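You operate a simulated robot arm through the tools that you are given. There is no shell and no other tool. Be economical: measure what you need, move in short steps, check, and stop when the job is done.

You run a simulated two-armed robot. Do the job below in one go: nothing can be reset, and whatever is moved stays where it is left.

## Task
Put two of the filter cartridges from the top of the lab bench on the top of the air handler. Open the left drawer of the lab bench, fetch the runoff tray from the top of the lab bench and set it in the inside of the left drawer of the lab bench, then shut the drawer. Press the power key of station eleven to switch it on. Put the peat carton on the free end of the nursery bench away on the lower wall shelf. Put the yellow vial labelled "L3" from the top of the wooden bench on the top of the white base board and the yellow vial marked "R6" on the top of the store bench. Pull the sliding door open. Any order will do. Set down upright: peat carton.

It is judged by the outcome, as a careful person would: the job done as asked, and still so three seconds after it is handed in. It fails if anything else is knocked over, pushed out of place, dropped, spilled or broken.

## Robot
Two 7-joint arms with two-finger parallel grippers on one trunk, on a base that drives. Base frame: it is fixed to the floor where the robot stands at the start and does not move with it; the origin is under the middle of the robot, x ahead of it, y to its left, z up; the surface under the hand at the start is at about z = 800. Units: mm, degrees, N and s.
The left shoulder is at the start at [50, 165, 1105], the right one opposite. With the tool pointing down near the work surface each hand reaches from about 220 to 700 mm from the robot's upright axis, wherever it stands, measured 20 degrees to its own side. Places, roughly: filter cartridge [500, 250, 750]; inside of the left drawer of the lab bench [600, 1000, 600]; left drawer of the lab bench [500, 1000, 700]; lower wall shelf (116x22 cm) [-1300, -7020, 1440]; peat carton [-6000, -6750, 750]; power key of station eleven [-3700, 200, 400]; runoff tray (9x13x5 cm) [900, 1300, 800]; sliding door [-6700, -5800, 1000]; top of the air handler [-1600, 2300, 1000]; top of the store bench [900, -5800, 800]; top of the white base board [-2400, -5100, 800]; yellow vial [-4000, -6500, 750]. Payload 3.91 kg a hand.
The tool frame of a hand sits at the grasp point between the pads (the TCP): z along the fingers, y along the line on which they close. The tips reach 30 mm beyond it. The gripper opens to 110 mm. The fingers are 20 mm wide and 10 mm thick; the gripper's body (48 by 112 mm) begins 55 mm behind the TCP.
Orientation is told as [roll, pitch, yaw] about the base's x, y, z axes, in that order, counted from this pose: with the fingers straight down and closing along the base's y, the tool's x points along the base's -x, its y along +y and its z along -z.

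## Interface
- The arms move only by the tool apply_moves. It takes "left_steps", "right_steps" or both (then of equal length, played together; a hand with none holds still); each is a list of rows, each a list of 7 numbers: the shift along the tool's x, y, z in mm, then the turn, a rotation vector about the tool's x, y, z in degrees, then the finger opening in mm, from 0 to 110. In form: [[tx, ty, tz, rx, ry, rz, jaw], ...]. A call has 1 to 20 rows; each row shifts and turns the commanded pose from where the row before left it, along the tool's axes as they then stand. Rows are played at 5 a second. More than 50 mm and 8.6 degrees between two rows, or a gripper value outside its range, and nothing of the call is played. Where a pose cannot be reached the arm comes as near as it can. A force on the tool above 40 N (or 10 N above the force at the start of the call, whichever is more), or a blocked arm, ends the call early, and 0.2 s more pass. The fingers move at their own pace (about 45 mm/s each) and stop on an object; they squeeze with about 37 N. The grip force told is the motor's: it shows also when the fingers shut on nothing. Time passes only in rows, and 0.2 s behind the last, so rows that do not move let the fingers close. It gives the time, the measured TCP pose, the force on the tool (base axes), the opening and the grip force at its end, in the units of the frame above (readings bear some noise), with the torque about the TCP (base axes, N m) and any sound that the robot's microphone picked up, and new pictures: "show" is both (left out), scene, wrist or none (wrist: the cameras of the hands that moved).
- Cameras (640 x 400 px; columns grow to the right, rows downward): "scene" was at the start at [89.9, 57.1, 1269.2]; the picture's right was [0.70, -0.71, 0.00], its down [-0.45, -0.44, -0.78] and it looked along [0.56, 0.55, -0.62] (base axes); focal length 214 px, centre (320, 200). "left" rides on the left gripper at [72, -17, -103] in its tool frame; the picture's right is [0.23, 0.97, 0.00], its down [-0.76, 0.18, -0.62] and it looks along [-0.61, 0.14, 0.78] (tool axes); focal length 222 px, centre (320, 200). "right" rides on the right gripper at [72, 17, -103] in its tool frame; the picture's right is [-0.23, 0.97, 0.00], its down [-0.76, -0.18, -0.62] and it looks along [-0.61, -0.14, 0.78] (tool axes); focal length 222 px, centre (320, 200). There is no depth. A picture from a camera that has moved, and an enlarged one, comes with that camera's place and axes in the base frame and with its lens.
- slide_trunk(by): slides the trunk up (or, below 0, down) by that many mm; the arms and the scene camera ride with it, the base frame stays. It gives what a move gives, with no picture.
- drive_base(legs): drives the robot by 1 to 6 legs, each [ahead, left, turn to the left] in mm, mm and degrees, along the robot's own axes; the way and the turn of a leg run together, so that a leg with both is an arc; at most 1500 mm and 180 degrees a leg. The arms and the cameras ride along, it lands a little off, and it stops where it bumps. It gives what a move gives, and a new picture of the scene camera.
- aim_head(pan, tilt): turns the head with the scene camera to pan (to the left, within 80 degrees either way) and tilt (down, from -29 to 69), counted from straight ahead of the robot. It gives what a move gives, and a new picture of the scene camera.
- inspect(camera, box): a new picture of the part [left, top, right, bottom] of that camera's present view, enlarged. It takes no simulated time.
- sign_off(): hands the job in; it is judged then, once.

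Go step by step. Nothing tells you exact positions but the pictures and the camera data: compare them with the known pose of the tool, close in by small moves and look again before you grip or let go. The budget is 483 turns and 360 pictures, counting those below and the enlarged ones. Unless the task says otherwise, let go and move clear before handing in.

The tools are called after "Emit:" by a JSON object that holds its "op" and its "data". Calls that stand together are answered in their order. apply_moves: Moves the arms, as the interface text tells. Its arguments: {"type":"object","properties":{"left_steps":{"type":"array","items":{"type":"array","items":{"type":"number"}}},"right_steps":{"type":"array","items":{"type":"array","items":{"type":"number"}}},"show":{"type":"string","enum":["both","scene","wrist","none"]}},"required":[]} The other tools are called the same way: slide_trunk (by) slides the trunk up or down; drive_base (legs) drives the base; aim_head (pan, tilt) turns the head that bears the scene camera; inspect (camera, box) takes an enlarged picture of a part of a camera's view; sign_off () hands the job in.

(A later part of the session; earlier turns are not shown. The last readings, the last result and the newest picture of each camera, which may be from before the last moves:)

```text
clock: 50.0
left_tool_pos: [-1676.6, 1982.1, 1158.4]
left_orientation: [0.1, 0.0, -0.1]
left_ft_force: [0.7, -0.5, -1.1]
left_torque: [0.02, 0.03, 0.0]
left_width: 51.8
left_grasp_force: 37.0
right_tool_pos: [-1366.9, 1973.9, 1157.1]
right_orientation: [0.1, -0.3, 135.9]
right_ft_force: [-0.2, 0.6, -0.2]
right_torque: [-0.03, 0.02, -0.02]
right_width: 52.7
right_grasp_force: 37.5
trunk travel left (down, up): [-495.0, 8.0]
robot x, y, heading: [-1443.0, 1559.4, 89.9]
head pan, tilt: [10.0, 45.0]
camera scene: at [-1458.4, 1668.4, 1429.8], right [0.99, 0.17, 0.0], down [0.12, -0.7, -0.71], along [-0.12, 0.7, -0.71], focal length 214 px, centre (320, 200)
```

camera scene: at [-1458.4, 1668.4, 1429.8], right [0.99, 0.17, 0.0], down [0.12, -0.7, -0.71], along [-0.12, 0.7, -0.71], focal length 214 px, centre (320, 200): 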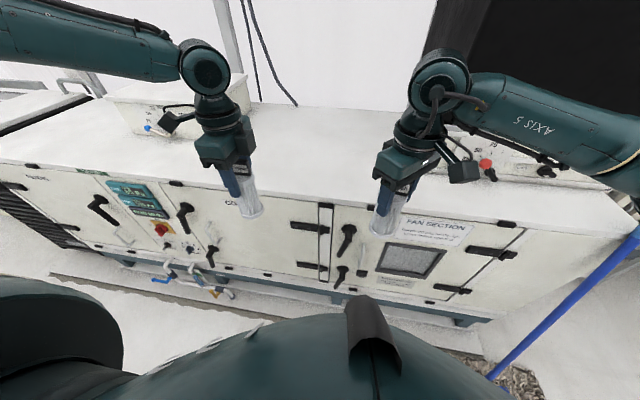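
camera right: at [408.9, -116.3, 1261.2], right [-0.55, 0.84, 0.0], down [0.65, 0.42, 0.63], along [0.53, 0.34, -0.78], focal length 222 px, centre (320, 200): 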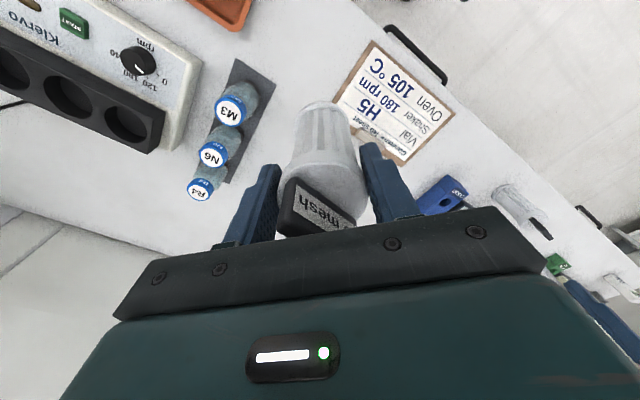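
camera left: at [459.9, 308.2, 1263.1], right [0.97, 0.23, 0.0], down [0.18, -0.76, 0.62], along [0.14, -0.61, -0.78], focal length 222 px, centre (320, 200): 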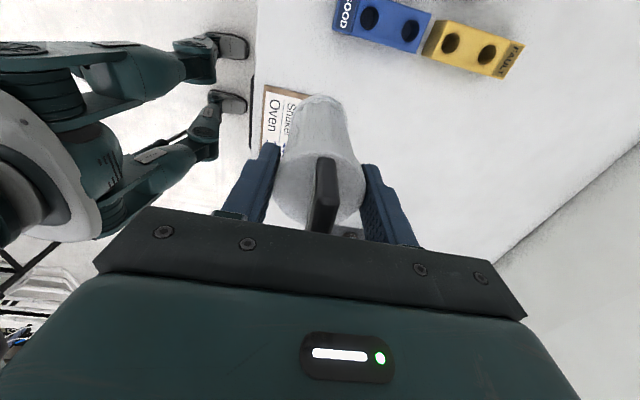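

I'll roll 150 mm closer, then extend.

Emit:
{"op": "drive_base", "data": {"legs": [[150, 0, 0]]}}

Emit:
{"op": "apply_moves", "data": {"right_steps": [[0, 0, 0, 0, 0, 7.7, 0], [0, 0, 0, 0, 0, 7.7, 0], [0, 0, 0, 0, 0, 7.7, 0], [0, 0, 0, 0, 0, 7.7, 0], [0, 0, 0, 0, 0, 7.7, 0], [0, 0, 0, 0, 0, 7.5, 0], [-30, 0, 10, 0, 0, 0, 0], [-30, 0, 10, 0, 0, 0, 0], [-30, 0, 10, 0, 0, 0, 0], [-30, 0, 10, 0, 0, 0, 0], [-30, 0, 10, 0, 0, 0, 0], [-30, 0, 10, 0, 0, 0, 0]], "left_steps": [[0, 0, 0, 0, 0, 0, 0], [0, 0, 0, 0, 0, 0, 0], [0, 0, 0, 0, 0, 0, 0], [0, 0, 0, 0, 0, 0, 0], [0, 0, 0, 0, 0, 0, 0], [0, 0, 0, 0, 0, 0, 0], [0, 30, 10, 0, 0, 0, 0], [0, 30, 10, 0, 0, 0, 0], [0, 30, 10, 0, 0, 0, 0], [0, 30, 10, 0, 0, 0, 0], [0, 30, 10, 0, 0, 0, 0], [0, 30, 10, 0, 0, 0, 0]]}}

```text
clock: 51.4
left_tool_pos: [-1676.5, 2130.7, 1157.9]
left_orientation: [0.0, -0.1, -0.2]
left_ft_force: [-0.6, -0.2, -2.4]
left_torque: [-0.01, -0.03, 0.03]
left_width: 52.2
left_grasp_force: 37.4
right_tool_pos: [-1366.5, 2123.2, 1157.7]
right_orientation: [0.1, -0.3, 136.0]
right_ft_force: [0.5, 0.4, -1.0]
right_torque: [-0.02, 0.01, 0.04]
right_width: 52.5
right_grasp_force: 37.2
trunk travel left (down, up): [-495.0, 8.0]
robot x, y, heading: [-1445.6, 1710.2, 89.9]
head pan, tilt: [10.0, 45.0]
camera scene: at [-1457.7, 1817.7, 1429.7], right [0.99, 0.17, 0.0], down [0.12, -0.7, -0.71], along [-0.12, 0.7, -0.71], focal length 214 px, centre (320, 200)
```

scene: 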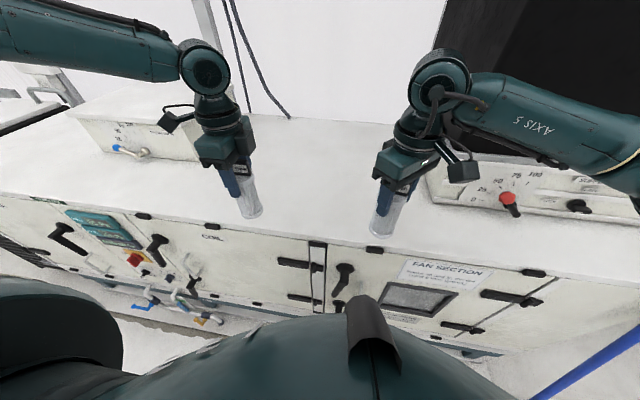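

```text
clock: 54.0
left_tool_pos: [-1692.4, 2271.8, 1109.0]
left_orientation: [0.1, -0.2, -0.2]
left_ft_force: [-0.3, 1.3, -1.7]
left_torque: [0.0, -0.01, 0.04]
left_width: 52.0
left_grasp_force: 37.2
left hand out of reach, approached as far as the arm can: row 11, 12
right_tool_pos: [-1368.5, 2303.7, 1097.8]
right_orientation: [0.3, -0.1, 90.0]
right_ft_force: [-0.4, -0.5, -1.5]
right_torque: [-0.01, 0.01, 0.01]
right_width: 52.5
right_grasp_force: 36.9
trunk travel left (down, up): [-495.0, 8.0]
robot x, y, heading: [-1441.1, 1710.1, 89.7]
head pan, tilt: [10.0, 45.0]
camera scene: at [-1458.2, 1817.5, 1429.7], right [0.99, 0.17, 0.0], down [0.12, -0.7, -0.71], along [-0.12, 0.7, -0.71], focal length 214 px, centre (320, 200)
camera right: at [-1384.1, 2229.4, 1200.6], right [-0.97, 0.23, 0.01], down [0.18, 0.76, 0.62], along [0.14, 0.61, -0.78], focal length 222 px, centre (320, 200)
camera left: at [-1766.0, 2256.1, 1213.9], right [-0.22, 0.97, 0.0], down [0.76, 0.17, 0.63], along [0.61, 0.14, -0.78], focal length 222 px, centre (320, 200)
```

scene: 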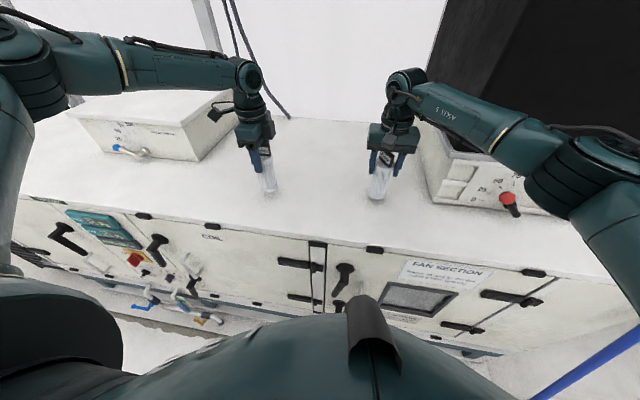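
right: 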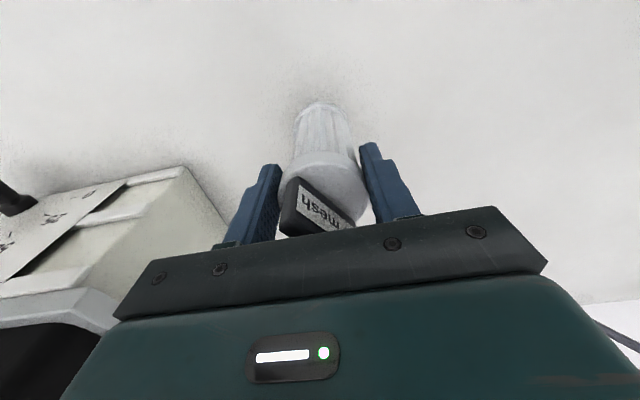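
left: 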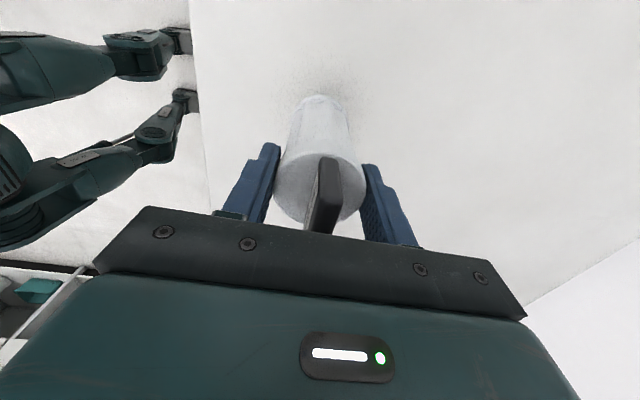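

Both cartridges are over the top, well inside the front edge. I'll lower slowly until contact.

Emit:
{"op": "apply_moves", "data": {"right_steps": [[0, 0, 10, 0, 0, 0, 0], [0, 0, 10, 0, 0, 0, 0], [0, 0, 8, 0, 0, 0, 0], [0, 0, 5, 0, 0, 0, 0], [0, 0, 3, 0, 0, 0, 0], [0, 0, 3, 0, 0, 0, 0], [0, 0, 3, 0, 0, 0, 0], [0, 0, 3, 0, 0, 0, 0], [0, 0, 3, 0, 0, 0, 0], [0, 0, 3, 0, 0, 0, 0], [0, 0, 3, 0, 0, 0, 0], [0, 0, 3, 0, 0, 0, 0], [0, 0, 3, 0, 0, 0, 0], [0, 0, 3, 0, 0, 0, 0], [0, 0, 3, 0, 0, 0, 0]], "show": "none"}}

Emit:
{"op": "apply_moves", "data": {"left_steps": [[0, 0, 10, 0, 0, 0, 0], [0, 0, 10, 0, 0, 0, 0], [0, 0, 10, 0, 0, 0, 0], [0, 0, 10, 0, 0, 0, 0], [0, 0, 5, 0, 0, 0, 0], [0, 0, 3, 0, 0, 0, 0], [0, 0, 3, 0, 0, 0, 0], [0, 0, 3, 0, 0, 0, 0], [0, 0, 3, 0, 0, 0, 0], [0, 0, 3, 0, 0, 0, 0], [0, 0, 3, 0, 0, 0, 0], [0, 0, 3, 0, 0, 0, 0], [0, 0, 3, 0, 0, 0, 0], [0, 0, 3, 0, 0, 0, 0]], "show": "both"}}

```text
clock: 56.1
left_tool_pos: [-1692.9, 2269.7, 1110.2]
left_orientation: [0.2, -0.1, -0.2]
left_ft_force: [-0.1, 0.5, -1.3]
left_torque: [-0.01, -0.01, 0.01]
left_width: 51.9
left_grasp_force: 37.0
right_tool_pos: [-1368.3, 2304.5, 1059.0]
right_orientation: [0.5, -0.8, 89.9]
right_ft_force: [1.3, -6.2, 17.7]
right_torque: [-0.68, -0.42, -0.11]
right_width: 51.9
right_grasp_force: 36.6
trunk travel left (down, up): [-495.0, 8.0]
robot x, y, heading: [-1441.2, 1713.3, 89.6]
head pan, tilt: [10.0, 45.0]
stopped in row 10 (right hand): the force on the tool passed its limit at 42 N (the readings are from after the stop); the commanded pose is now the measured one
```

```text
clock: 58.9
left_tool_pos: [-1699.0, 2253.8, 1057.7]
left_orientation: [1.2, -0.3, -0.3]
left_ft_force: [0.2, -4.0, 13.4]
left_torque: [-0.68, 0.1, 0.06]
left_width: 52.0
left_grasp_force: 37.2
left hand out of reach, approached as far as the arm can: row 2, 3, 4, 7, 10, 13
right_tool_pos: [-1367.6, 2302.9, 1057.7]
right_orientation: [0.3, -1.1, 89.8]
right_ft_force: [2.1, -3.0, 9.6]
right_torque: [-0.37, -0.34, -0.03]
right_width: 52.3
right_grasp_force: 36.9
trunk travel left (down, up): [-495.0, 8.0]
robot x, y, heading: [-1445.5, 1710.5, 90.0]
head pan, tilt: [10.0, 45.0]
stopped in row 14 (left hand): the force on the tool passed its limit at 42 N (the readings are from after the stop); the commanded pose is now the measured one
camera scene: at [-1457.3, 1813.6, 1429.5], right [0.99, 0.17, 0.0], down [0.12, -0.7, -0.71], along [-0.12, 0.7, -0.71], focal length 214 px, centre (320, 200)
camera left: at [-1773.2, 2236.0, 1161.8], right [-0.22, 0.97, 0.02], down [0.76, 0.16, 0.63], along [0.61, 0.15, -0.77], focal length 222 px, centre (320, 200)
```

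scene: 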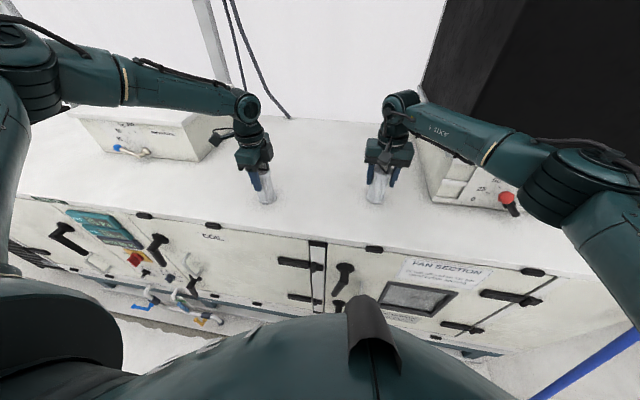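
left: 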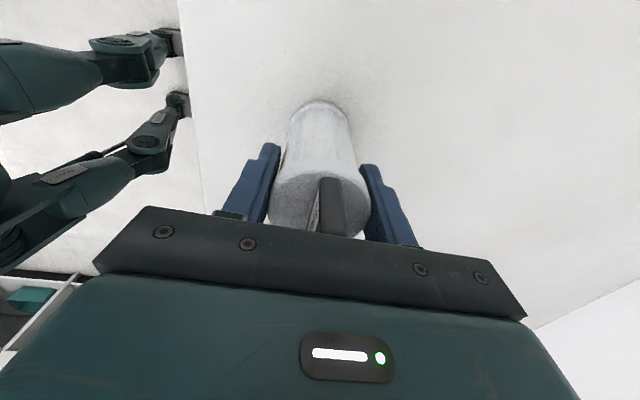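

Both cartridges are resting on the top. Opening the fingers and rising straight up.

Emit:
{"op": "apply_moves", "data": {"right_steps": [[0, 0, -1, 0, 0, 0, 60], [0, 0, 0, 0, 0, 0, 80], [0, 0, 0, 0, 0, 0, 110], [0, 0, 0, 0, 0, 0, 110], [0, 0, -15, 0, 0, 0, 110], [0, 0, -25, 0, 0, 0, 110], [0, 0, -30, 0, 0, 0, 110], [0, 0, -30, 0, 0, 0, 110]], "left_steps": [[0, 0, -1, 0, 0, 0, 60], [0, 0, 0, 0, 0, 0, 80], [0, 0, 0, 0, 0, 0, 110], [0, 0, 0, 0, 0, 0, 110], [0, 0, -15, 0, 0, 0, 110], [0, 0, -25, 0, 0, 0, 110], [0, 0, -30, 0, 0, 0, 110], [0, 0, -30, 0, 0, 0, 110]]}}

```text
clock: 60.7
left_tool_pos: [-1701.6, 2253.8, 1157.8]
left_orientation: [0.9, -0.2, -0.3]
left_ft_force: [0.5, 0.1, 0.4]
left_torque: [0.03, -0.02, 0.04]
left_width: 110.0
left_grasp_force: 0.0
right_tool_pos: [-1367.3, 2303.8, 1157.4]
right_orientation: [0.4, -0.8, 89.8]
right_ft_force: [-0.3, -0.1, -0.2]
right_torque: [0.02, -0.01, -0.02]
right_width: 110.1
right_grasp_force: 0.1
trunk travel left (down, up): [-495.0, 8.0]
robot x, y, heading: [-1446.9, 1714.6, 89.7]
head pan, tilt: [10.0, 45.0]
camera scene: at [-1457.6, 1815.8, 1429.9], right [0.99, 0.17, 0.0], down [0.12, -0.7, -0.71], along [-0.12, 0.7, -0.71], focal length 214 px, centre (320, 200)
camera right: at [-1382.8, 2229.0, 1259.5], right [-0.97, 0.23, 0.01], down [0.18, 0.75, 0.63], along [0.14, 0.62, -0.77], focal length 222 px, centre (320, 200)
camera left: at [-1774.5, 2236.0, 1261.2], right [-0.22, 0.97, 0.01], down [0.76, 0.16, 0.63], along [0.61, 0.15, -0.78], focal length 222 px, centre (320, 200)
```

scene: 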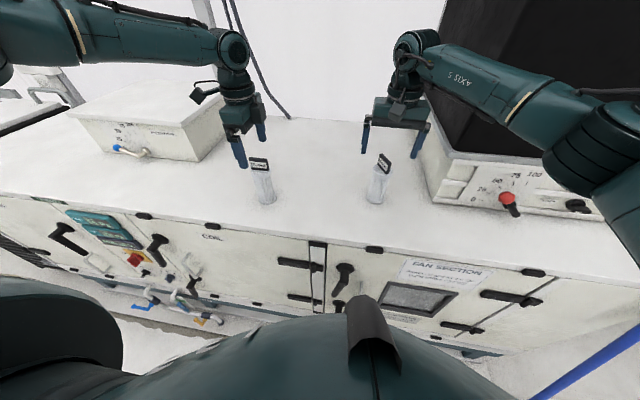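
right: 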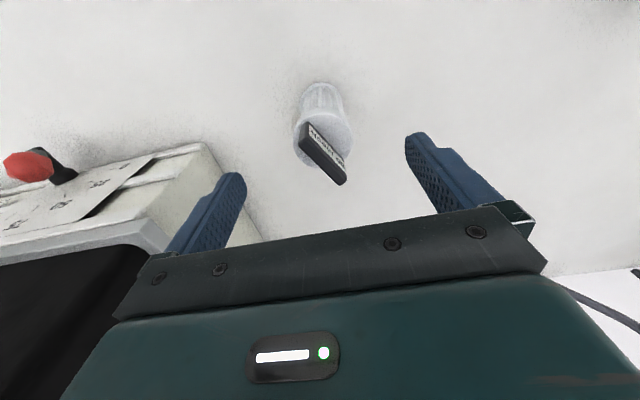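
left: 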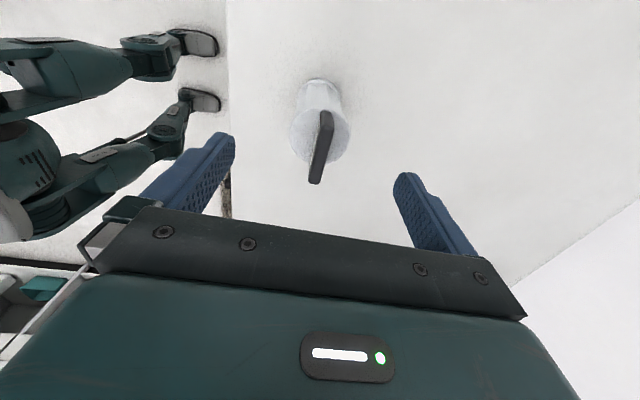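

Both cartridges stand upright on the air handler. Next the lab bench drawer and tray: I'll back away clear of the mop, turn to face the bench's left part.

Emit:
{"op": "drive_base", "data": {"legs": [[-300, -100, 0], [-250, -500, 0], [0, 0, -90]]}}

Emit:
{"op": "aim_head", "data": {"pan": 0, "tilt": 25}}

```text
clock: 71.2
left_tool_pos: [-301.8, 1409.3, 1157.0]
left_orientation: [0.9, -0.4, -90.6]
left_ft_force: [1.3, -0.7, 0.8]
left_torque: [0.0, 0.02, 0.0]
left_width: 110.1
left_grasp_force: 0.0
right_tool_pos: [-252.9, 1075.9, 1157.4]
right_orientation: [0.4, -0.8, -0.5]
right_ft_force: [0.0, 0.0, 0.2]
right_torque: [-0.02, -0.02, 0.01]
right_width: 110.2
right_grasp_force: 0.0
trunk travel left (down, up): [-495.0, 8.0]
robot x, y, heading: [-842.2, 1158.0, -0.7]
head pan, tilt: [10.0, 45.0]
camera scene: at [-737.7, 1166.2, 1429.8], right [0.16, -0.99, 0.0], down [-0.7, -0.12, -0.71], along [0.7, 0.12, -0.71], focal length 214 px, centre (320, 200)
```

scene: 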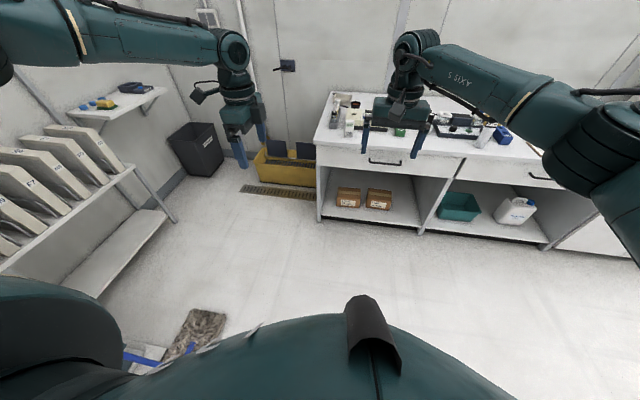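

```text
clock: 72.0
left_tool_pos: [-299.6, 1409.7, 1156.0]
left_orientation: [0.9, -0.3, -90.7]
left_ft_force: [-0.2, 0.1, 0.3]
left_torque: [-0.01, -0.01, 0.03]
left_width: 109.8
left_grasp_force: 0.0
right_tool_pos: [-253.4, 1076.6, 1157.3]
right_orientation: [0.4, -0.8, -0.5]
right_ft_force: [0.0, 0.3, 0.6]
right_torque: [0.02, -0.02, 0.01]
right_width: 109.9
right_grasp_force: 0.0
trunk travel left (down, up): [-495.0, 8.0]
robot x, y, heading: [-848.8, 1156.8, -0.6]
head pan, tilt: [0.0, 25.0]
camera scene: at [-725.8, 1152.1, 1460.3], right [-0.01, -1.0, 0.0], down [-0.42, 0.0, -0.91], along [0.91, -0.01, -0.42], focal length 214 px, centre (320, 200)
```

scene: 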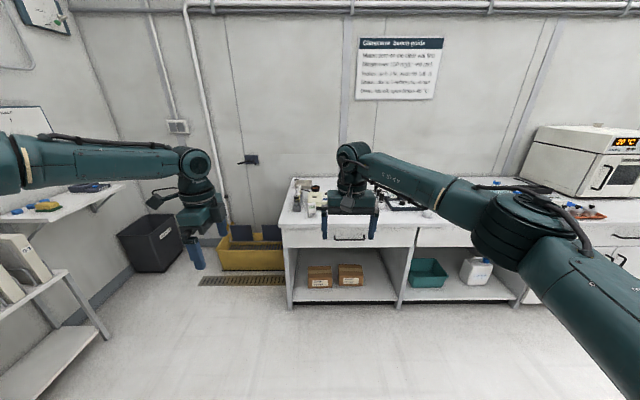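

I see the left drawer with its handle and items at the left end of the bench. Zooming there to find the runoff tray.

Emit:
{"op": "inspect", "data": {"camera": "scene", "box": [275, 165, 435, 265]}}

```text
4.00 times, centred on (355, 215) of scene
camera zoom: at [-725.8, 1152.1, 1460.3], right [-0.01, -1.0, 0.0], down [-0.42, 0.0, -0.91], along [0.91, -0.01, -0.42], focal length 858 px, centre (180, 140)
```

zoom: 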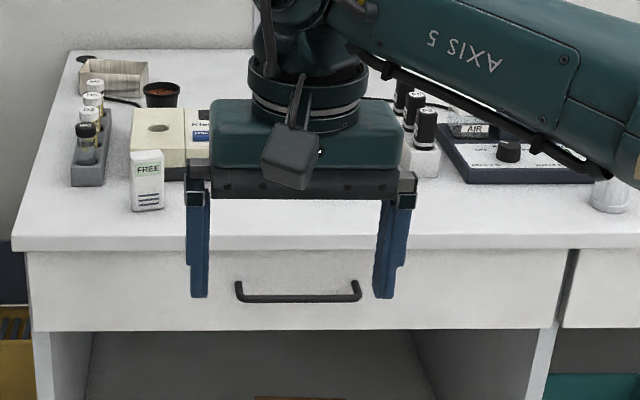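

The runoff tray is the small beige tray at the back left, around (950,1275). I'll drive closer to the bench and look.

Emit:
{"op": "drive_base", "data": {"legs": [[850, 0, 0.7]]}}

Emit:
{"op": "aim_head", "data": {"pan": 10, "tilt": 40}}

```text
clock: 76.5
left_tool_pos: [543.2, 1418.5, 1155.8]
left_orientation: [0.9, -0.4, -89.7]
left_ft_force: [0.0, -0.2, -0.5]
left_torque: [0.03, 0.02, 0.05]
left_width: 110.2
left_grasp_force: 0.1
right_tool_pos: [596.6, 1085.8, 1157.3]
right_orientation: [0.3, -0.8, 0.6]
right_ft_force: [-0.2, 0.1, 0.3]
right_torque: [0.01, 0.02, 0.01]
right_width: 110.0
right_grasp_force: 0.0
trunk travel left (down, up): [-495.0, 8.0]
robot x, y, heading: [1.2, 1152.9, 0.5]
head pan, tilt: [0.0, 25.0]
camera scene: at [123.0, 1152.4, 1460.4], right [0.01, -1.0, 0.0], down [-0.42, 0.0, -0.91], along [0.91, 0.01, -0.42], focal length 214 px, centre (320, 200)
```

scene: 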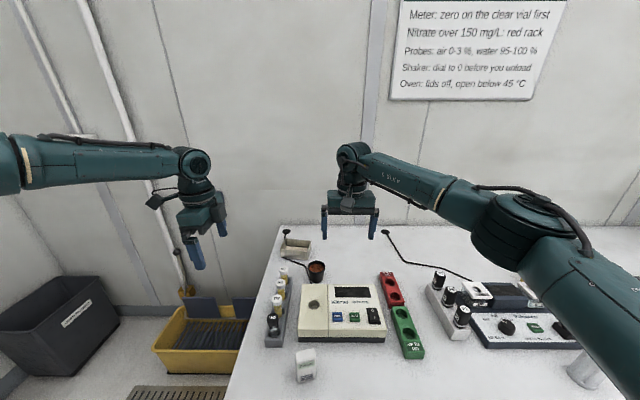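

```text
clock: 77.3
left_tool_pos: [544.4, 1417.6, 1156.2]
left_orientation: [1.0, -0.4, -89.7]
left_ft_force: [0.1, 0.1, -0.1]
left_torque: [0.01, -0.01, 0.01]
left_width: 110.0
left_grasp_force: 0.0
right_tool_pos: [595.7, 1085.4, 1157.3]
right_orientation: [0.3, -0.8, 0.5]
right_ft_force: [0.1, -0.4, 0.3]
right_torque: [-0.02, 0.0, -0.01]
right_width: 109.9
right_grasp_force: 0.2
trunk travel left (down, up): [-495.0, 8.0]
robot x, y, heading: [5.3, 1157.5, 0.5]
head pan, tilt: [10.0, 40.0]
camera scene: at [114.2, 1167.1, 1437.2], right [0.18, -0.98, 0.0], down [-0.63, -0.12, -0.77], along [0.75, 0.14, -0.64], focal length 214 px, centre (320, 200)
```

scene: 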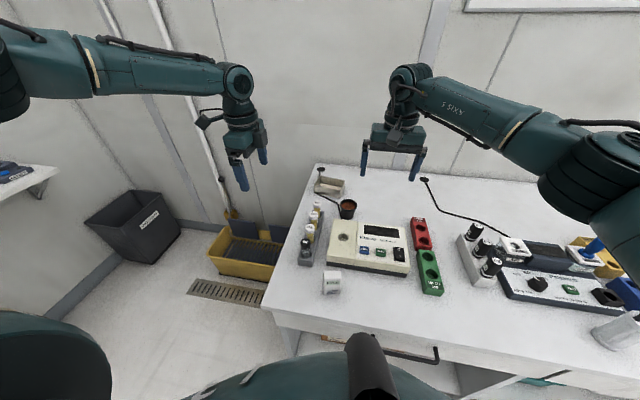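

Emit:
{"op": "inspect", "data": {"camera": "scene", "box": [260, 150, 420, 250]}}

```text
4.00 times, centred on (340, 200) of scene
camera zoom: at [114.2, 1167.1, 1437.2], right [0.18, -0.98, 0.0], down [-0.63, -0.12, -0.77], along [0.75, 0.14, -0.64], focal length 858 px, centre (240, 200)
```

zoom: 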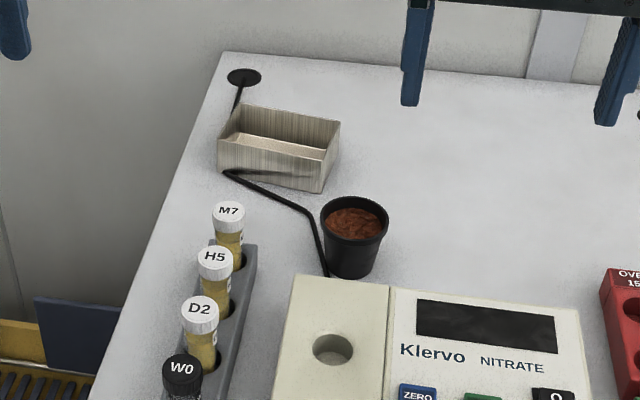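

The tray (centre ≈(948,1270), long side roughly along y) is too far to reach from the front; I'll go round to the bench's left end. First I move to y≈1700 and look at the floor space by the yellow bin.

Emit:
{"op": "drive_base", "data": {"legs": [[-250, 0, 0], [0, 560, 0]]}}

Emit:
{"op": "aim_head", "data": {"pan": -5, "tilt": 40}}

```text
clock: 84.1
left_tool_pos: [289.9, 1978.9, 1156.9]
left_orientation: [0.9, -0.3, -89.5]
left_ft_force: [-0.1, -0.6, 0.1]
left_torque: [0.01, 0.01, -0.02]
left_width: 109.9
left_grasp_force: 0.0
right_tool_pos: [344.2, 1646.8, 1156.9]
right_orientation: [0.4, -0.7, 0.8]
right_ft_force: [0.9, 0.1, 0.7]
right_torque: [0.01, 0.06, -0.01]
right_width: 110.3
right_grasp_force: 0.0
trunk travel left (down, up): [-495.0, 8.0]
robot x, y, heading: [-249.8, 1711.6, 0.6]
head pan, tilt: [10.0, 40.0]
camera scene: at [-139.2, 1726.0, 1437.1], right [0.18, -0.98, 0.0], down [-0.63, -0.12, -0.77], along [0.75, 0.14, -0.64], focal length 214 px, centre (320, 200)
```

scene: 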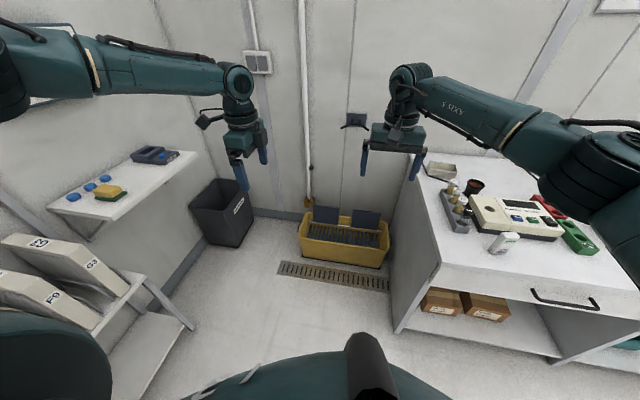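

```text
clock: 84.9
left_tool_pos: [289.7, 1978.6, 1156.0]
left_orientation: [0.9, -0.3, -89.4]
left_ft_force: [-0.6, 0.7, -0.5]
left_torque: [0.03, -0.01, 0.03]
left_width: 109.7
left_grasp_force: 0.0
right_tool_pos: [344.2, 1646.3, 1156.6]
right_orientation: [0.4, -0.8, 0.7]
right_ft_force: [0.2, 0.1, -0.6]
right_torque: [-0.03, 0.0, 0.01]
right_width: 110.1
right_grasp_force: 0.0
trunk travel left (down, up): [-495.0, 8.0]
robot x, y, heading: [-251.4, 1712.9, 0.7]
head pan, tilt: [-5.0, 40.0]
camera scene: at [-138.0, 1703.8, 1437.1], right [-0.08, -1.0, 0.0], down [-0.64, 0.05, -0.77], along [0.76, -0.06, -0.64], focal length 214 px, centre (320, 200)
```

scene: 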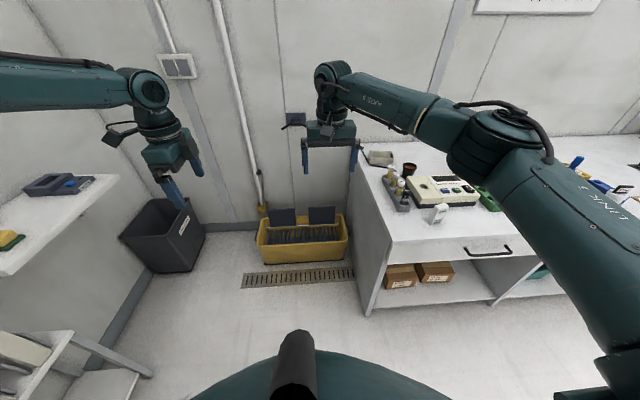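

The free floor corner between bench end (y≈1380) and bin front (x≈870) suits: I'll turn to about -67° and slide to (530,1712).

Emit:
{"op": "drive_base", "data": {"legs": [[0, 0, -67.7], [305, 718, 0]]}}

Emit:
{"op": "aim_head", "data": {"pan": 15, "tilt": 45}}

```text
clock: 94.5
left_tool_pos: [975.8, 1319.5, 1156.3]
left_orientation: [0.9, -0.3, -156.5]
left_ft_force: [-0.6, -0.6, 0.3]
left_torque: [0.01, -0.01, 0.0]
left_width: 109.9
left_grasp_force: 0.1
right_tool_pos: [691.6, 1140.6, 1156.7]
right_orientation: [0.4, -0.8, -66.3]
right_ft_force: [-0.1, -0.2, 0.5]
right_torque: [-0.02, -0.02, 0.0]
right_width: 109.9
right_grasp_force: 0.1
trunk travel left (down, up): [-495.0, 8.0]
robot x, y, heading: [523.5, 1716.1, -66.4]
head pan, tilt: [-5.0, 40.0]
stopped in leg 2: the robot was blocked; the commanded pose is now the measured one
camera scene: at [558.7, 1604.0, 1437.1], right [-0.95, -0.32, 0.0], down [-0.2, 0.61, -0.77], along [0.24, -0.73, -0.64], focal length 214 px, centre (320, 200)
```

scene: 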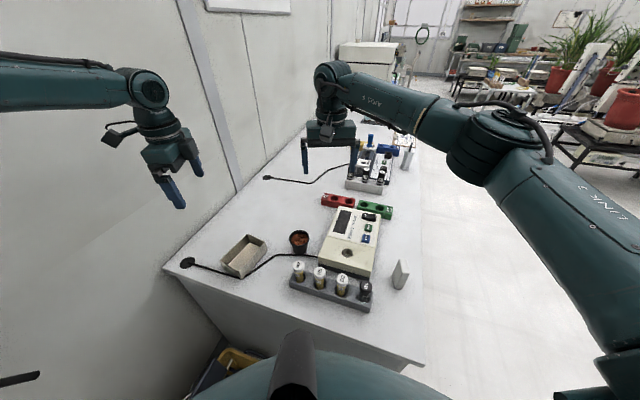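

```text
clock: 95.3
left_tool_pos: [975.6, 1320.8, 1157.5]
left_orientation: [0.9, -0.3, -156.6]
left_ft_force: [0.1, -0.6, 0.1]
left_torque: [0.03, -0.06, 0.01]
left_width: 109.9
left_grasp_force: 0.1
right_tool_pos: [691.1, 1139.8, 1156.8]
right_orientation: [0.4, -0.8, -66.2]
right_ft_force: [-0.1, -1.2, 0.4]
right_torque: [0.01, 0.0, 0.02]
right_width: 110.0
right_grasp_force: 0.1
trunk travel left (down, up): [-495.0, 8.0]
robot x, y, heading: [522.9, 1713.3, -66.4]
head pan, tilt: [15.0, 45.0]
camera scene: at [582.2, 1620.9, 1429.9], right [-0.78, -0.62, 0.0], down [-0.44, 0.55, -0.71], along [0.44, -0.55, -0.71], focal length 214 px, centre (320, 200)
```

scene: 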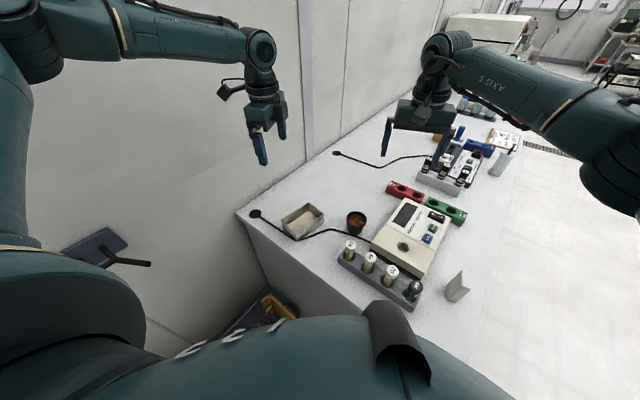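

The base stopped a few mm short of target, blocked by something. I'll look to the left to see what touched.

Emit:
{"op": "aim_head", "data": {"pan": 70, "tilt": 50}}

```text
clock: 96.5
left_tool_pos: [975.6, 1321.2, 1156.0]
left_orientation: [1.0, -0.3, -156.4]
left_ft_force: [-0.5, -0.4, 0.9]
left_torque: [0.02, 0.03, 0.01]
left_width: 110.1
left_grasp_force: 0.1
right_tool_pos: [691.5, 1140.3, 1157.7]
right_orientation: [0.4, -0.8, -66.3]
right_ft_force: [0.6, -0.6, 0.3]
right_torque: [0.01, 0.01, -0.03]
right_width: 110.1
right_grasp_force: 0.0
trunk travel left (down, up): [-495.0, 8.0]
robot x, y, heading: [519.5, 1714.9, -66.4]
head pan, tilt: [70.0, 50.0]
camera scene: at [608.3, 1689.3, 1422.9], right [0.06, -1.0, 0.0], down [-0.76, -0.05, -0.64], along [0.64, 0.04, -0.77], focal length 214 px, centre (320, 200)
```

scene: 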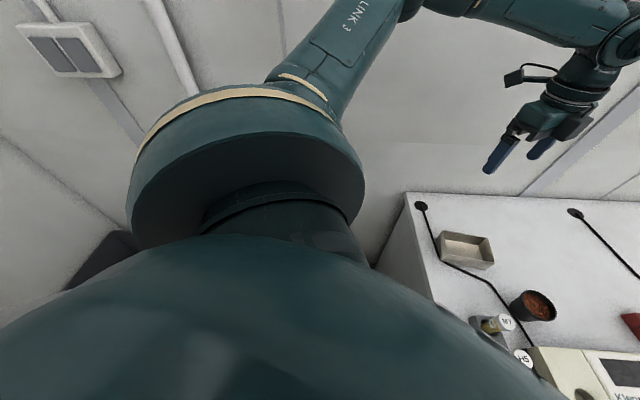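

Emit:
{"op": "inspect", "data": {"camera": "scene", "box": [400, 180, 560, 280]}}

Emit:
{"op": "inspect", "data": {"camera": "left", "box": [0, 0, 640, 400]}}

```text
4.00 times, centred on (480, 230) of scene
camera zoom: at [608.3, 1689.3, 1422.9], right [0.06, -1.0, 0.0], down [-0.76, -0.05, -0.64], along [0.64, 0.04, -0.77], focal length 858 px, centre (-320, 80)
```

zoom: 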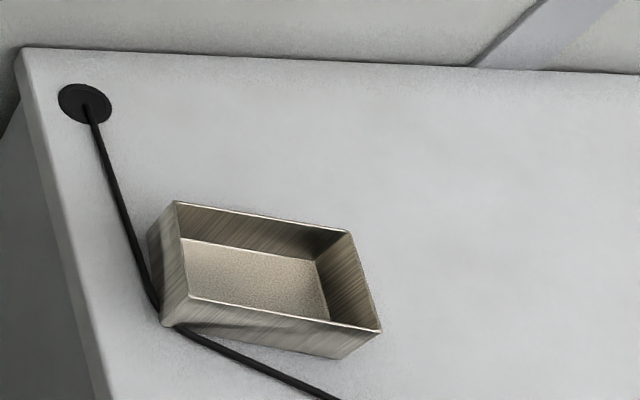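

```text
1.00 times, centred on (320, 200) of left (not enlarged: the box is as wide or as high as the picture)
camera zoom: at [1034.5, 1367.3, 1260.6], right [0.6, -0.8, 0.01], down [-0.63, -0.46, 0.63], along [-0.5, -0.38, -0.78], focal length 222 px, centre (320, 200)
```

zoom: 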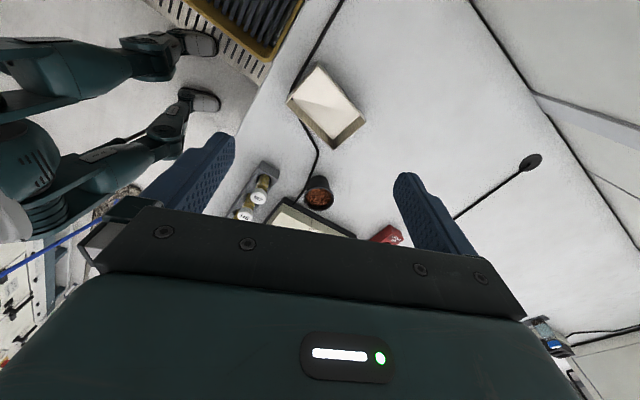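

The left elbow touched the wall (the base is clear of the bin), so I'll ease off 30 mm, then bring the left hand over the tray (≈(943,1276)) turned to close across its short side.

Emit:
{"op": "drive_base", "data": {"legs": [[0, -30, 0]]}}

Emit:
{"op": "apply_moves", "data": {"left_steps": [[0, 0, 0, 0, 0, -8.3, 110], [0, 0, 0, 0, 0, -8.3, 110], [0, 0, 0, 0, 0, -8.3, 110], [0, 0, 0, 0, 0, -8.3, 110], [0, 0, 0, 0, 0, -8.3, 110], [0, 0, 0, 0, 0, -8.3, 110], [0, 0, 0, 0, 0, -8.3, 110], [-17, 0, 40, 0, 0, 0, 110], [-17, 0, 40, 0, 0, 0, 110], [0, 0, 40, 0, 0, 0, 110], [0, 0, 36, 0, 0, 0, 110]]}}

```text
clock: 97.5
left_tool_pos: [947.2, 1308.7, 1158.0]
left_orientation: [0.9, -0.3, -156.4]
left_ft_force: [0.7, 0.3, 0.2]
left_torque: [0.05, -0.01, 0.01]
left_width: 110.1
left_grasp_force: 0.1
right_tool_pos: [663.0, 1128.9, 1157.1]
right_orientation: [0.5, -0.7, -66.2]
right_ft_force: [-0.3, -0.3, 0.0]
right_torque: [-0.01, 0.01, 0.01]
right_width: 110.0
right_grasp_force: 0.0
trunk travel left (down, up): [-495.0, 8.0]
robot x, y, heading: [492.6, 1704.7, -66.6]
head pan, tilt: [70.0, 50.0]
camera scene: at [580.5, 1677.2, 1423.0], right [0.06, -1.0, 0.0], down [-0.76, -0.05, -0.64], along [0.64, 0.04, -0.77], focal length 214 px, centre (320, 200)
```

scene: 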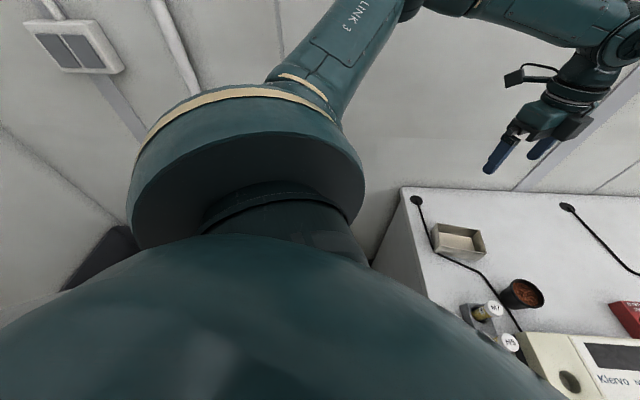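

```text
clock: 99.9
left_tool_pos: [949.8, 1322.9, 1023.5]
left_orientation: [0.2, -1.0, -98.2]
left_ft_force: [0.0, 1.0, -0.2]
left_torque: [-0.01, 0.01, -0.02]
left_width: 110.1
left_grasp_force: 0.0
left hand out of reach, approached as far as the arm can: row 9, 10, 11
right_tool_pos: [664.7, 1128.6, 1157.8]
right_orientation: [0.3, -0.8, -66.1]
right_ft_force: [-0.2, 0.1, 0.8]
right_torque: [0.02, 0.0, 0.01]
right_width: 110.0
right_grasp_force: 0.1
trunk travel left (down, up): [-495.0, 8.0]
robot x, y, heading: [493.8, 1702.4, -66.8]
head pan, tilt: [70.0, 50.0]
camera scene: at [581.1, 1677.8, 1423.0], right [0.06, -1.0, 0.0], down [-0.76, -0.05, -0.64], along [0.64, 0.04, -0.77], focal length 214 px, centre (320, 200)
camera left: at [941.4, 1398.8, 1126.9], right [1.0, 0.08, 0.0], down [0.07, -0.77, 0.64], along [0.05, -0.64, -0.77], focal length 222 px, centre (320, 200)
```

scene: 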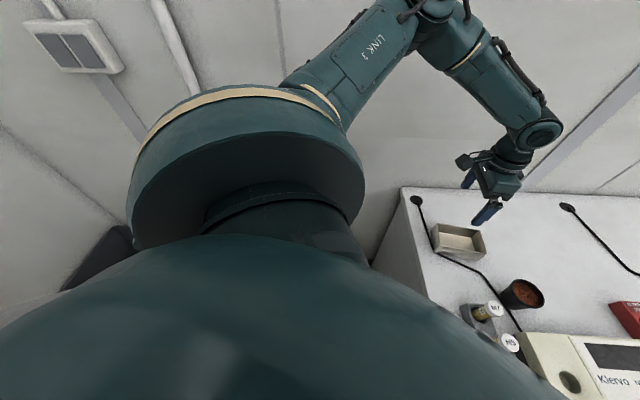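
left: 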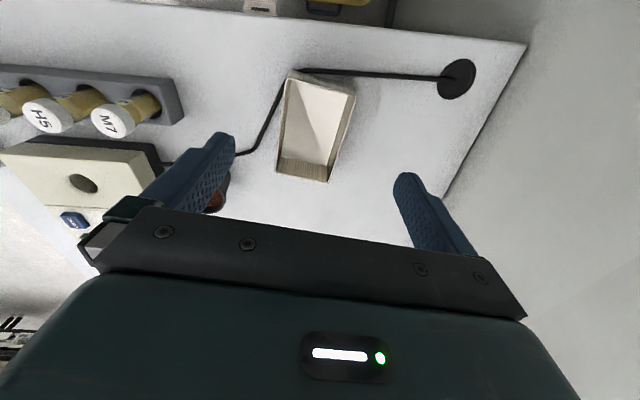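

The reach improves with the shoulders lower. Tray refined to centre (940,1277). I'll lower the trunk 100 mm and then shift over the tray.

Emit:
{"op": "slide_trunk", "data": {"by": -100}}

Emit:
{"op": "apply_moves", "data": {"left_steps": [[-15, 0, 0, 0, 0, 0, 110], [-15, 0, 0, 0, 0, 0, 110], [-15, -4, 0, 0, 0, 0, 110], [0, 0, 0, 0, 0, 0, 110]]}}

```text
clock: 101.2
left_tool_pos: [949.0, 1321.4, 924.0]
left_orientation: [0.2, -1.0, -98.4]
left_ft_force: [0.8, -0.7, 0.3]
left_torque: [-0.02, -0.01, 0.03]
left_width: 110.0
left_grasp_force: 0.1
right_tool_pos: [663.5, 1127.9, 1056.6]
right_orientation: [0.5, -0.8, -66.2]
right_ft_force: [-0.3, -0.1, 0.6]
right_torque: [-0.02, -0.01, 0.02]
right_width: 109.9
right_grasp_force: 0.1
trunk travel left (down, up): [-395.0, 108.0]
robot x, y, heading: [490.6, 1704.6, -66.3]
head pan, tilt: [70.0, 50.0]
```

```text
clock: 102.2
left_tool_pos: [940.8, 1311.4, 943.4]
left_orientation: [0.2, -1.1, -98.3]
left_ft_force: [0.1, -0.3, 0.5]
left_torque: [0.03, 0.01, 0.04]
left_width: 110.1
left_grasp_force: 0.1
left hand out of reach, approached as far as the arm can: row 1, 2, 3
right_tool_pos: [662.9, 1129.8, 1056.2]
right_orientation: [0.5, -0.8, -66.3]
right_ft_force: [-0.4, -0.3, 0.4]
right_torque: [0.01, -0.03, 0.02]
right_width: 110.1
right_grasp_force: 0.1
trunk travel left (down, up): [-395.0, 108.0]
robot x, y, heading: [493.7, 1700.0, -66.4]
head pan, tilt: [70.0, 50.0]
camera scene: at [581.1, 1677.5, 1322.9], right [0.06, -1.0, 0.0], down [-0.76, -0.05, -0.64], along [0.64, 0.04, -0.77], focal length 214 px, centre (320, 200)
camera left: at [934.1, 1388.5, 1046.4], right [1.0, 0.08, 0.0], down [0.06, -0.77, 0.64], along [0.05, -0.64, -0.77], focal length 222 px, centre (320, 200)
```

scene: 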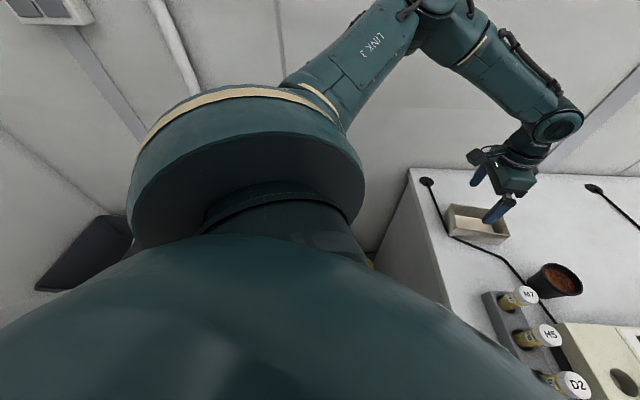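
left: 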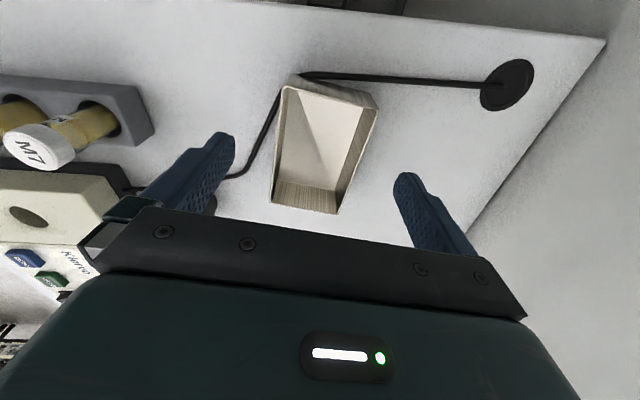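

The arm runs out at this hand angle, so I'll nudge the base 60 mm toward the bench end.

Emit:
{"op": "drive_base", "data": {"legs": [[55, -24, 0]]}}

```text
clock: 103.1
left_tool_pos: [940.9, 1287.7, 945.7]
left_orientation: [0.3, -1.2, -98.5]
left_ft_force: [0.9, -0.2, 0.2]
left_torque: [-0.04, 0.04, -0.05]
left_width: 110.0
left_grasp_force: 0.0
right_tool_pos: [664.2, 1105.2, 1056.8]
right_orientation: [0.4, -1.0, -66.4]
right_ft_force: [-0.1, -0.1, 0.2]
right_torque: [-0.04, 0.01, 0.0]
right_width: 110.3
right_grasp_force: 0.2
trunk travel left (down, up): [-395.0, 108.0]
robot x, y, heading: [491.9, 1676.3, -66.2]
head pan, tilt: [70.0, 50.0]
stopped in leg 1: the robot was blocked; the commanded pose is now the measured one
camera scene: at [581.1, 1655.1, 1322.9], right [0.06, -1.0, 0.0], down [-0.76, -0.05, -0.64], along [0.64, 0.04, -0.77], focal length 214 px, centre (320, 200)
```

scene: 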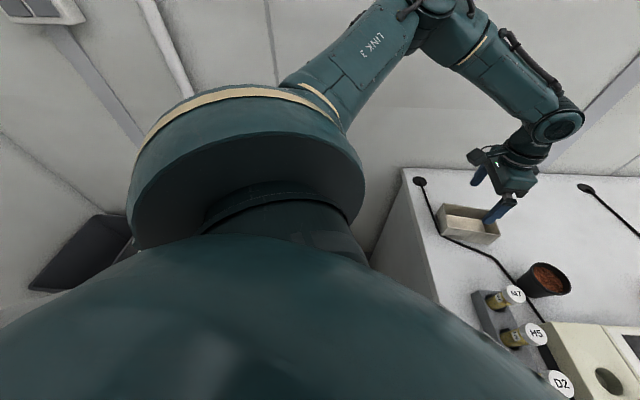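

Close enough: the hand is 11 mm along the long axis from the tray centre. I'll descend toward rim height and check alignment.

Emit:
{"op": "apply_moves", "data": {"left_steps": [[-5, 0, 25, 0, 0, 0, 110], [-5, 0, 25, 0, 0, 0, 110], [0, 0, 10, 0, 0, 0, 110]], "show": "wrist"}}

```text
clock: 103.9
left_tool_pos: [943.5, 1309.9, 905.0]
left_orientation: [0.2, -1.3, -98.4]
left_ft_force: [-0.1, 0.2, 0.1]
left_torque: [-0.01, 0.02, 0.03]
left_width: 110.0
left_grasp_force: 0.1
left hand out of reach, approached as far as the arm can: row 1, 2, 3
right_tool_pos: [663.1, 1102.9, 1056.6]
right_orientation: [0.5, -0.9, -66.5]
right_ft_force: [0.8, 0.4, -0.3]
right_torque: [0.02, -0.01, 0.0]
right_width: 110.2
right_grasp_force: 0.1
trunk travel left (down, up): [-395.0, 108.0]
robot x, y, heading: [496.9, 1677.8, -66.5]
head pan, tilt: [70.0, 50.0]
camera left: at [936.4, 1386.8, 1008.2], right [1.0, 0.08, 0.0], down [0.06, -0.77, 0.64], along [0.05, -0.64, -0.77], focal length 222 px, centre (320, 200)
```

left: 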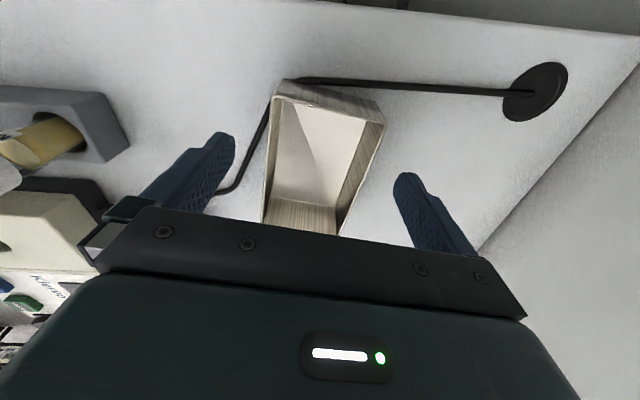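

Lower shoulders would lengthen the reach. I'll raise both hands and then lower the trunk by about the same.

Emit:
{"op": "apply_moves", "data": {"left_steps": [[0, 0, -40, 0, 0, 0, 110], [0, 0, -40, 0, 0, 0, 110], [0, 0, -40, 0, 0, 0, 110], [0, 0, -40, 0, 0, 0, 110], [0, 0, -40, 0, 0, 0, 110], [0, 0, -40, 0, 0, 0, 110]], "right_steps": [[0, 0, -40, 0, 0, 0, 110], [0, 0, -40, 0, 0, 0, 110], [0, 0, -40, 0, 0, 0, 110], [0, 0, -40, 0, 0, 0, 110], [0, 0, -30, 0, 0, 0, 110], [0, 0, -20, 0, 0, 0, 110]], "show": "none"}}

```text
clock: 105.3
left_tool_pos: [942.5, 1314.3, 1145.6]
left_orientation: [0.2, -1.2, -98.4]
left_ft_force: [0.9, -0.1, 0.8]
left_torque: [-0.02, 0.02, -0.01]
left_width: 110.0
left_grasp_force: 0.1
right_tool_pos: [656.5, 1117.6, 1255.7]
right_orientation: [0.5, -0.7, -66.3]
right_ft_force: [0.5, -0.1, 0.3]
right_torque: [-0.04, -0.01, -0.01]
right_width: 110.2
right_grasp_force: 0.0
right hand out of reach, approached as far as the arm can: row 5, 6
trunk travel left (down, up): [-395.0, 108.0]
robot x, y, heading: [495.4, 1678.0, -66.2]
head pan, tilt: [70.0, 50.0]
```

Emit:
{"op": "slide_trunk", "data": {"by": -220}}

Emit:
{"op": "apply_moves", "data": {"left_steps": [[-15, 0, 0, 0, 0, 0, 110], [-15, 0, 0, 0, 0, 0, 110], [-7, -1, 0, 0, 0, 0, 110], [0, 0, 0, 0, 0, 0, 110]], "show": "wrist"}}

```text
clock: 107.7
left_tool_pos: [943.3, 1314.5, 924.7]
left_orientation: [0.2, -1.1, -98.5]
left_ft_force: [0.6, -0.9, 0.1]
left_torque: [-0.03, 0.02, -0.01]
left_width: 109.7
left_grasp_force: 0.0
right_tool_pos: [656.3, 1118.0, 1035.0]
right_orientation: [0.5, -0.9, -66.5]
right_ft_force: [-0.5, -0.1, 0.3]
right_torque: [0.0, 0.03, 0.04]
right_width: 109.8
right_grasp_force: 0.0
trunk travel left (down, up): [-175.0, 328.0]
robot x, y, heading: [491.0, 1680.3, -66.2]
head pan, tilt: [70.0, 50.0]
```

```text
clock: 108.7
left_tool_pos: [937.3, 1278.6, 925.8]
left_orientation: [0.2, -1.2, -98.4]
left_ft_force: [-0.6, 0.0, 0.1]
left_torque: [0.01, 0.0, 0.0]
left_width: 110.1
left_grasp_force: 0.0
right_tool_pos: [656.7, 1118.6, 1034.7]
right_orientation: [0.5, -0.8, -66.4]
right_ft_force: [-0.2, 0.1, -0.1]
right_torque: [0.0, 0.0, 0.01]
right_width: 110.1
right_grasp_force: 0.1
trunk travel left (down, up): [-175.0, 328.0]
robot x, y, heading: [492.7, 1679.0, -66.3]
head pan, tilt: [70.0, 50.0]
camera left: at [929.9, 1354.9, 1029.1], right [1.0, 0.08, 0.0], down [0.06, -0.77, 0.64], along [0.05, -0.64, -0.77], focal length 222 px, centre (320, 200)
```

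left: 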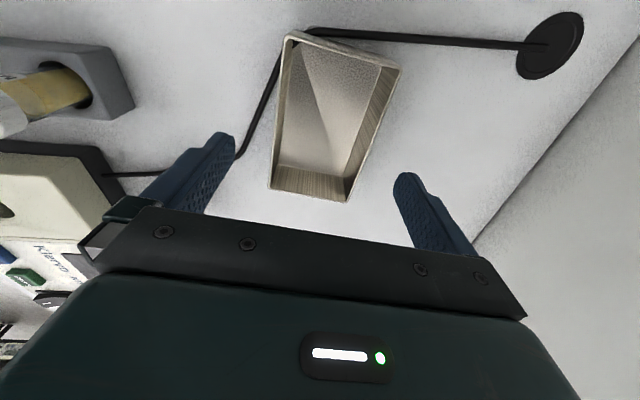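

Now centred; tray centre (940,1276). Descending to about z=846 so the fingers straddle the long walls above the cable.

Emit:
{"op": "apply_moves", "data": {"left_steps": [[-2.6, 2.5, 25, 0, 0, 0, 110], [0, 0, 25, 0, 0, 0, 110], [0, 0, 15, 0, 0, 0, 110], [0, 0, 10, 0, 0, 0, 110], [0, 0, 5, 0, 0, 0, 110]], "show": "both"}}

```text
clock: 109.9
left_tool_pos: [938.9, 1275.2, 846.4]
left_orientation: [0.2, -1.0, -98.5]
left_ft_force: [0.0, -0.4, 0.3]
left_torque: [-0.01, 0.03, 0.0]
left_width: 110.1
left_grasp_force: 0.1
right_tool_pos: [656.6, 1117.5, 1034.2]
right_orientation: [0.5, -0.7, -66.4]
right_ft_force: [-0.3, 0.0, -0.7]
right_torque: [0.02, 0.0, 0.01]
right_width: 110.2
right_grasp_force: 0.1
trunk travel left (down, up): [-175.0, 328.0]
robot x, y, heading: [493.6, 1675.9, -66.4]
head pan, tilt: [70.0, 50.0]
camera scene: at [581.1, 1653.7, 1102.9], right [0.06, -1.0, 0.0], down [-0.76, -0.05, -0.64], along [0.64, 0.04, -0.77], focal length 214 px, centre (320, 200)
camera left: at [931.7, 1350.9, 948.9], right [1.0, 0.08, 0.0], down [0.06, -0.77, 0.64], along [0.05, -0.64, -0.77], focal length 222 px, centre (320, 200)
```

scene: 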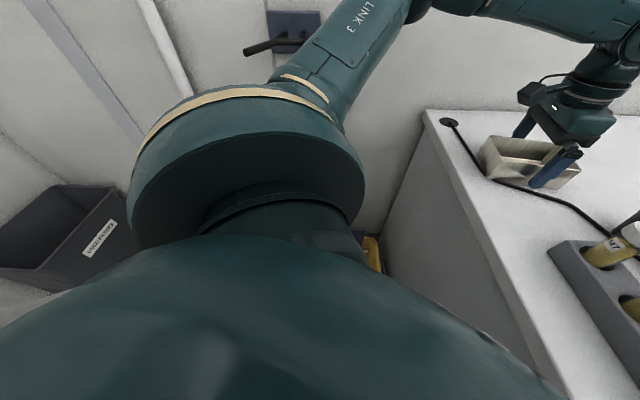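
left: 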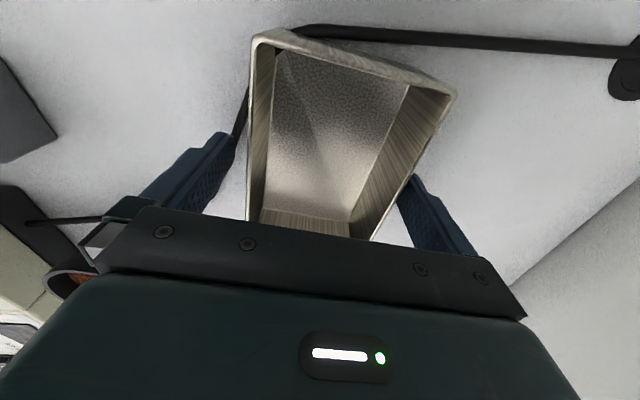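

The fingers straddle the tray; I'll shift 3 mm and close.

Emit:
{"op": "apply_moves", "data": {"left_steps": [[0, 3, 0, 0, 0, 0, 110], [0, 0, 0, 0, 0, 0, 60], [0, 0, 0, 0, 0, 0, 60], [0, 0, 0, 0, 0, 0, 40], [0, 0, 0, 0, 0, 0, 40]], "show": "wrist"}}

```text
clock: 111.1
left_tool_pos: [942.2, 1273.8, 846.7]
left_orientation: [0.2, -1.2, -98.6]
left_ft_force: [0.6, 0.2, -0.5]
left_torque: [-0.01, 0.04, 0.0]
left_width: 84.8
left_grasp_force: 36.8
right_tool_pos: [656.8, 1118.1, 1034.6]
right_orientation: [0.4, -0.9, -66.4]
right_ft_force: [0.7, -0.4, -0.2]
right_torque: [0.01, -0.02, -0.04]
right_width: 110.1
right_grasp_force: 0.0
trunk travel left (down, up): [-175.0, 328.0]
robot x, y, heading: [488.0, 1675.1, -66.4]
head pan, tilt: [70.0, 50.0]
camera left: at [934.7, 1350.2, 949.5], right [1.0, 0.08, 0.0], down [0.06, -0.77, 0.64], along [0.05, -0.64, -0.77], focal length 222 px, centre (320, 200)
```

left: 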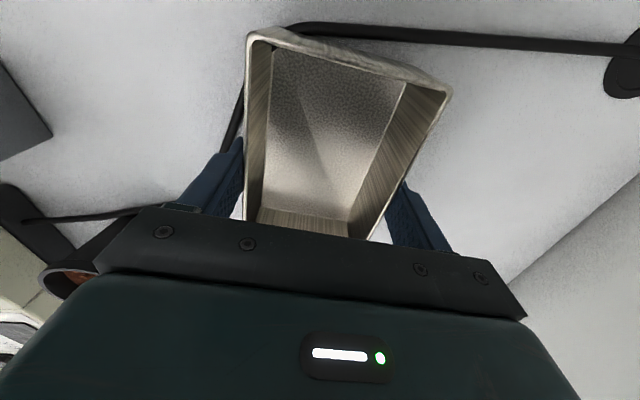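

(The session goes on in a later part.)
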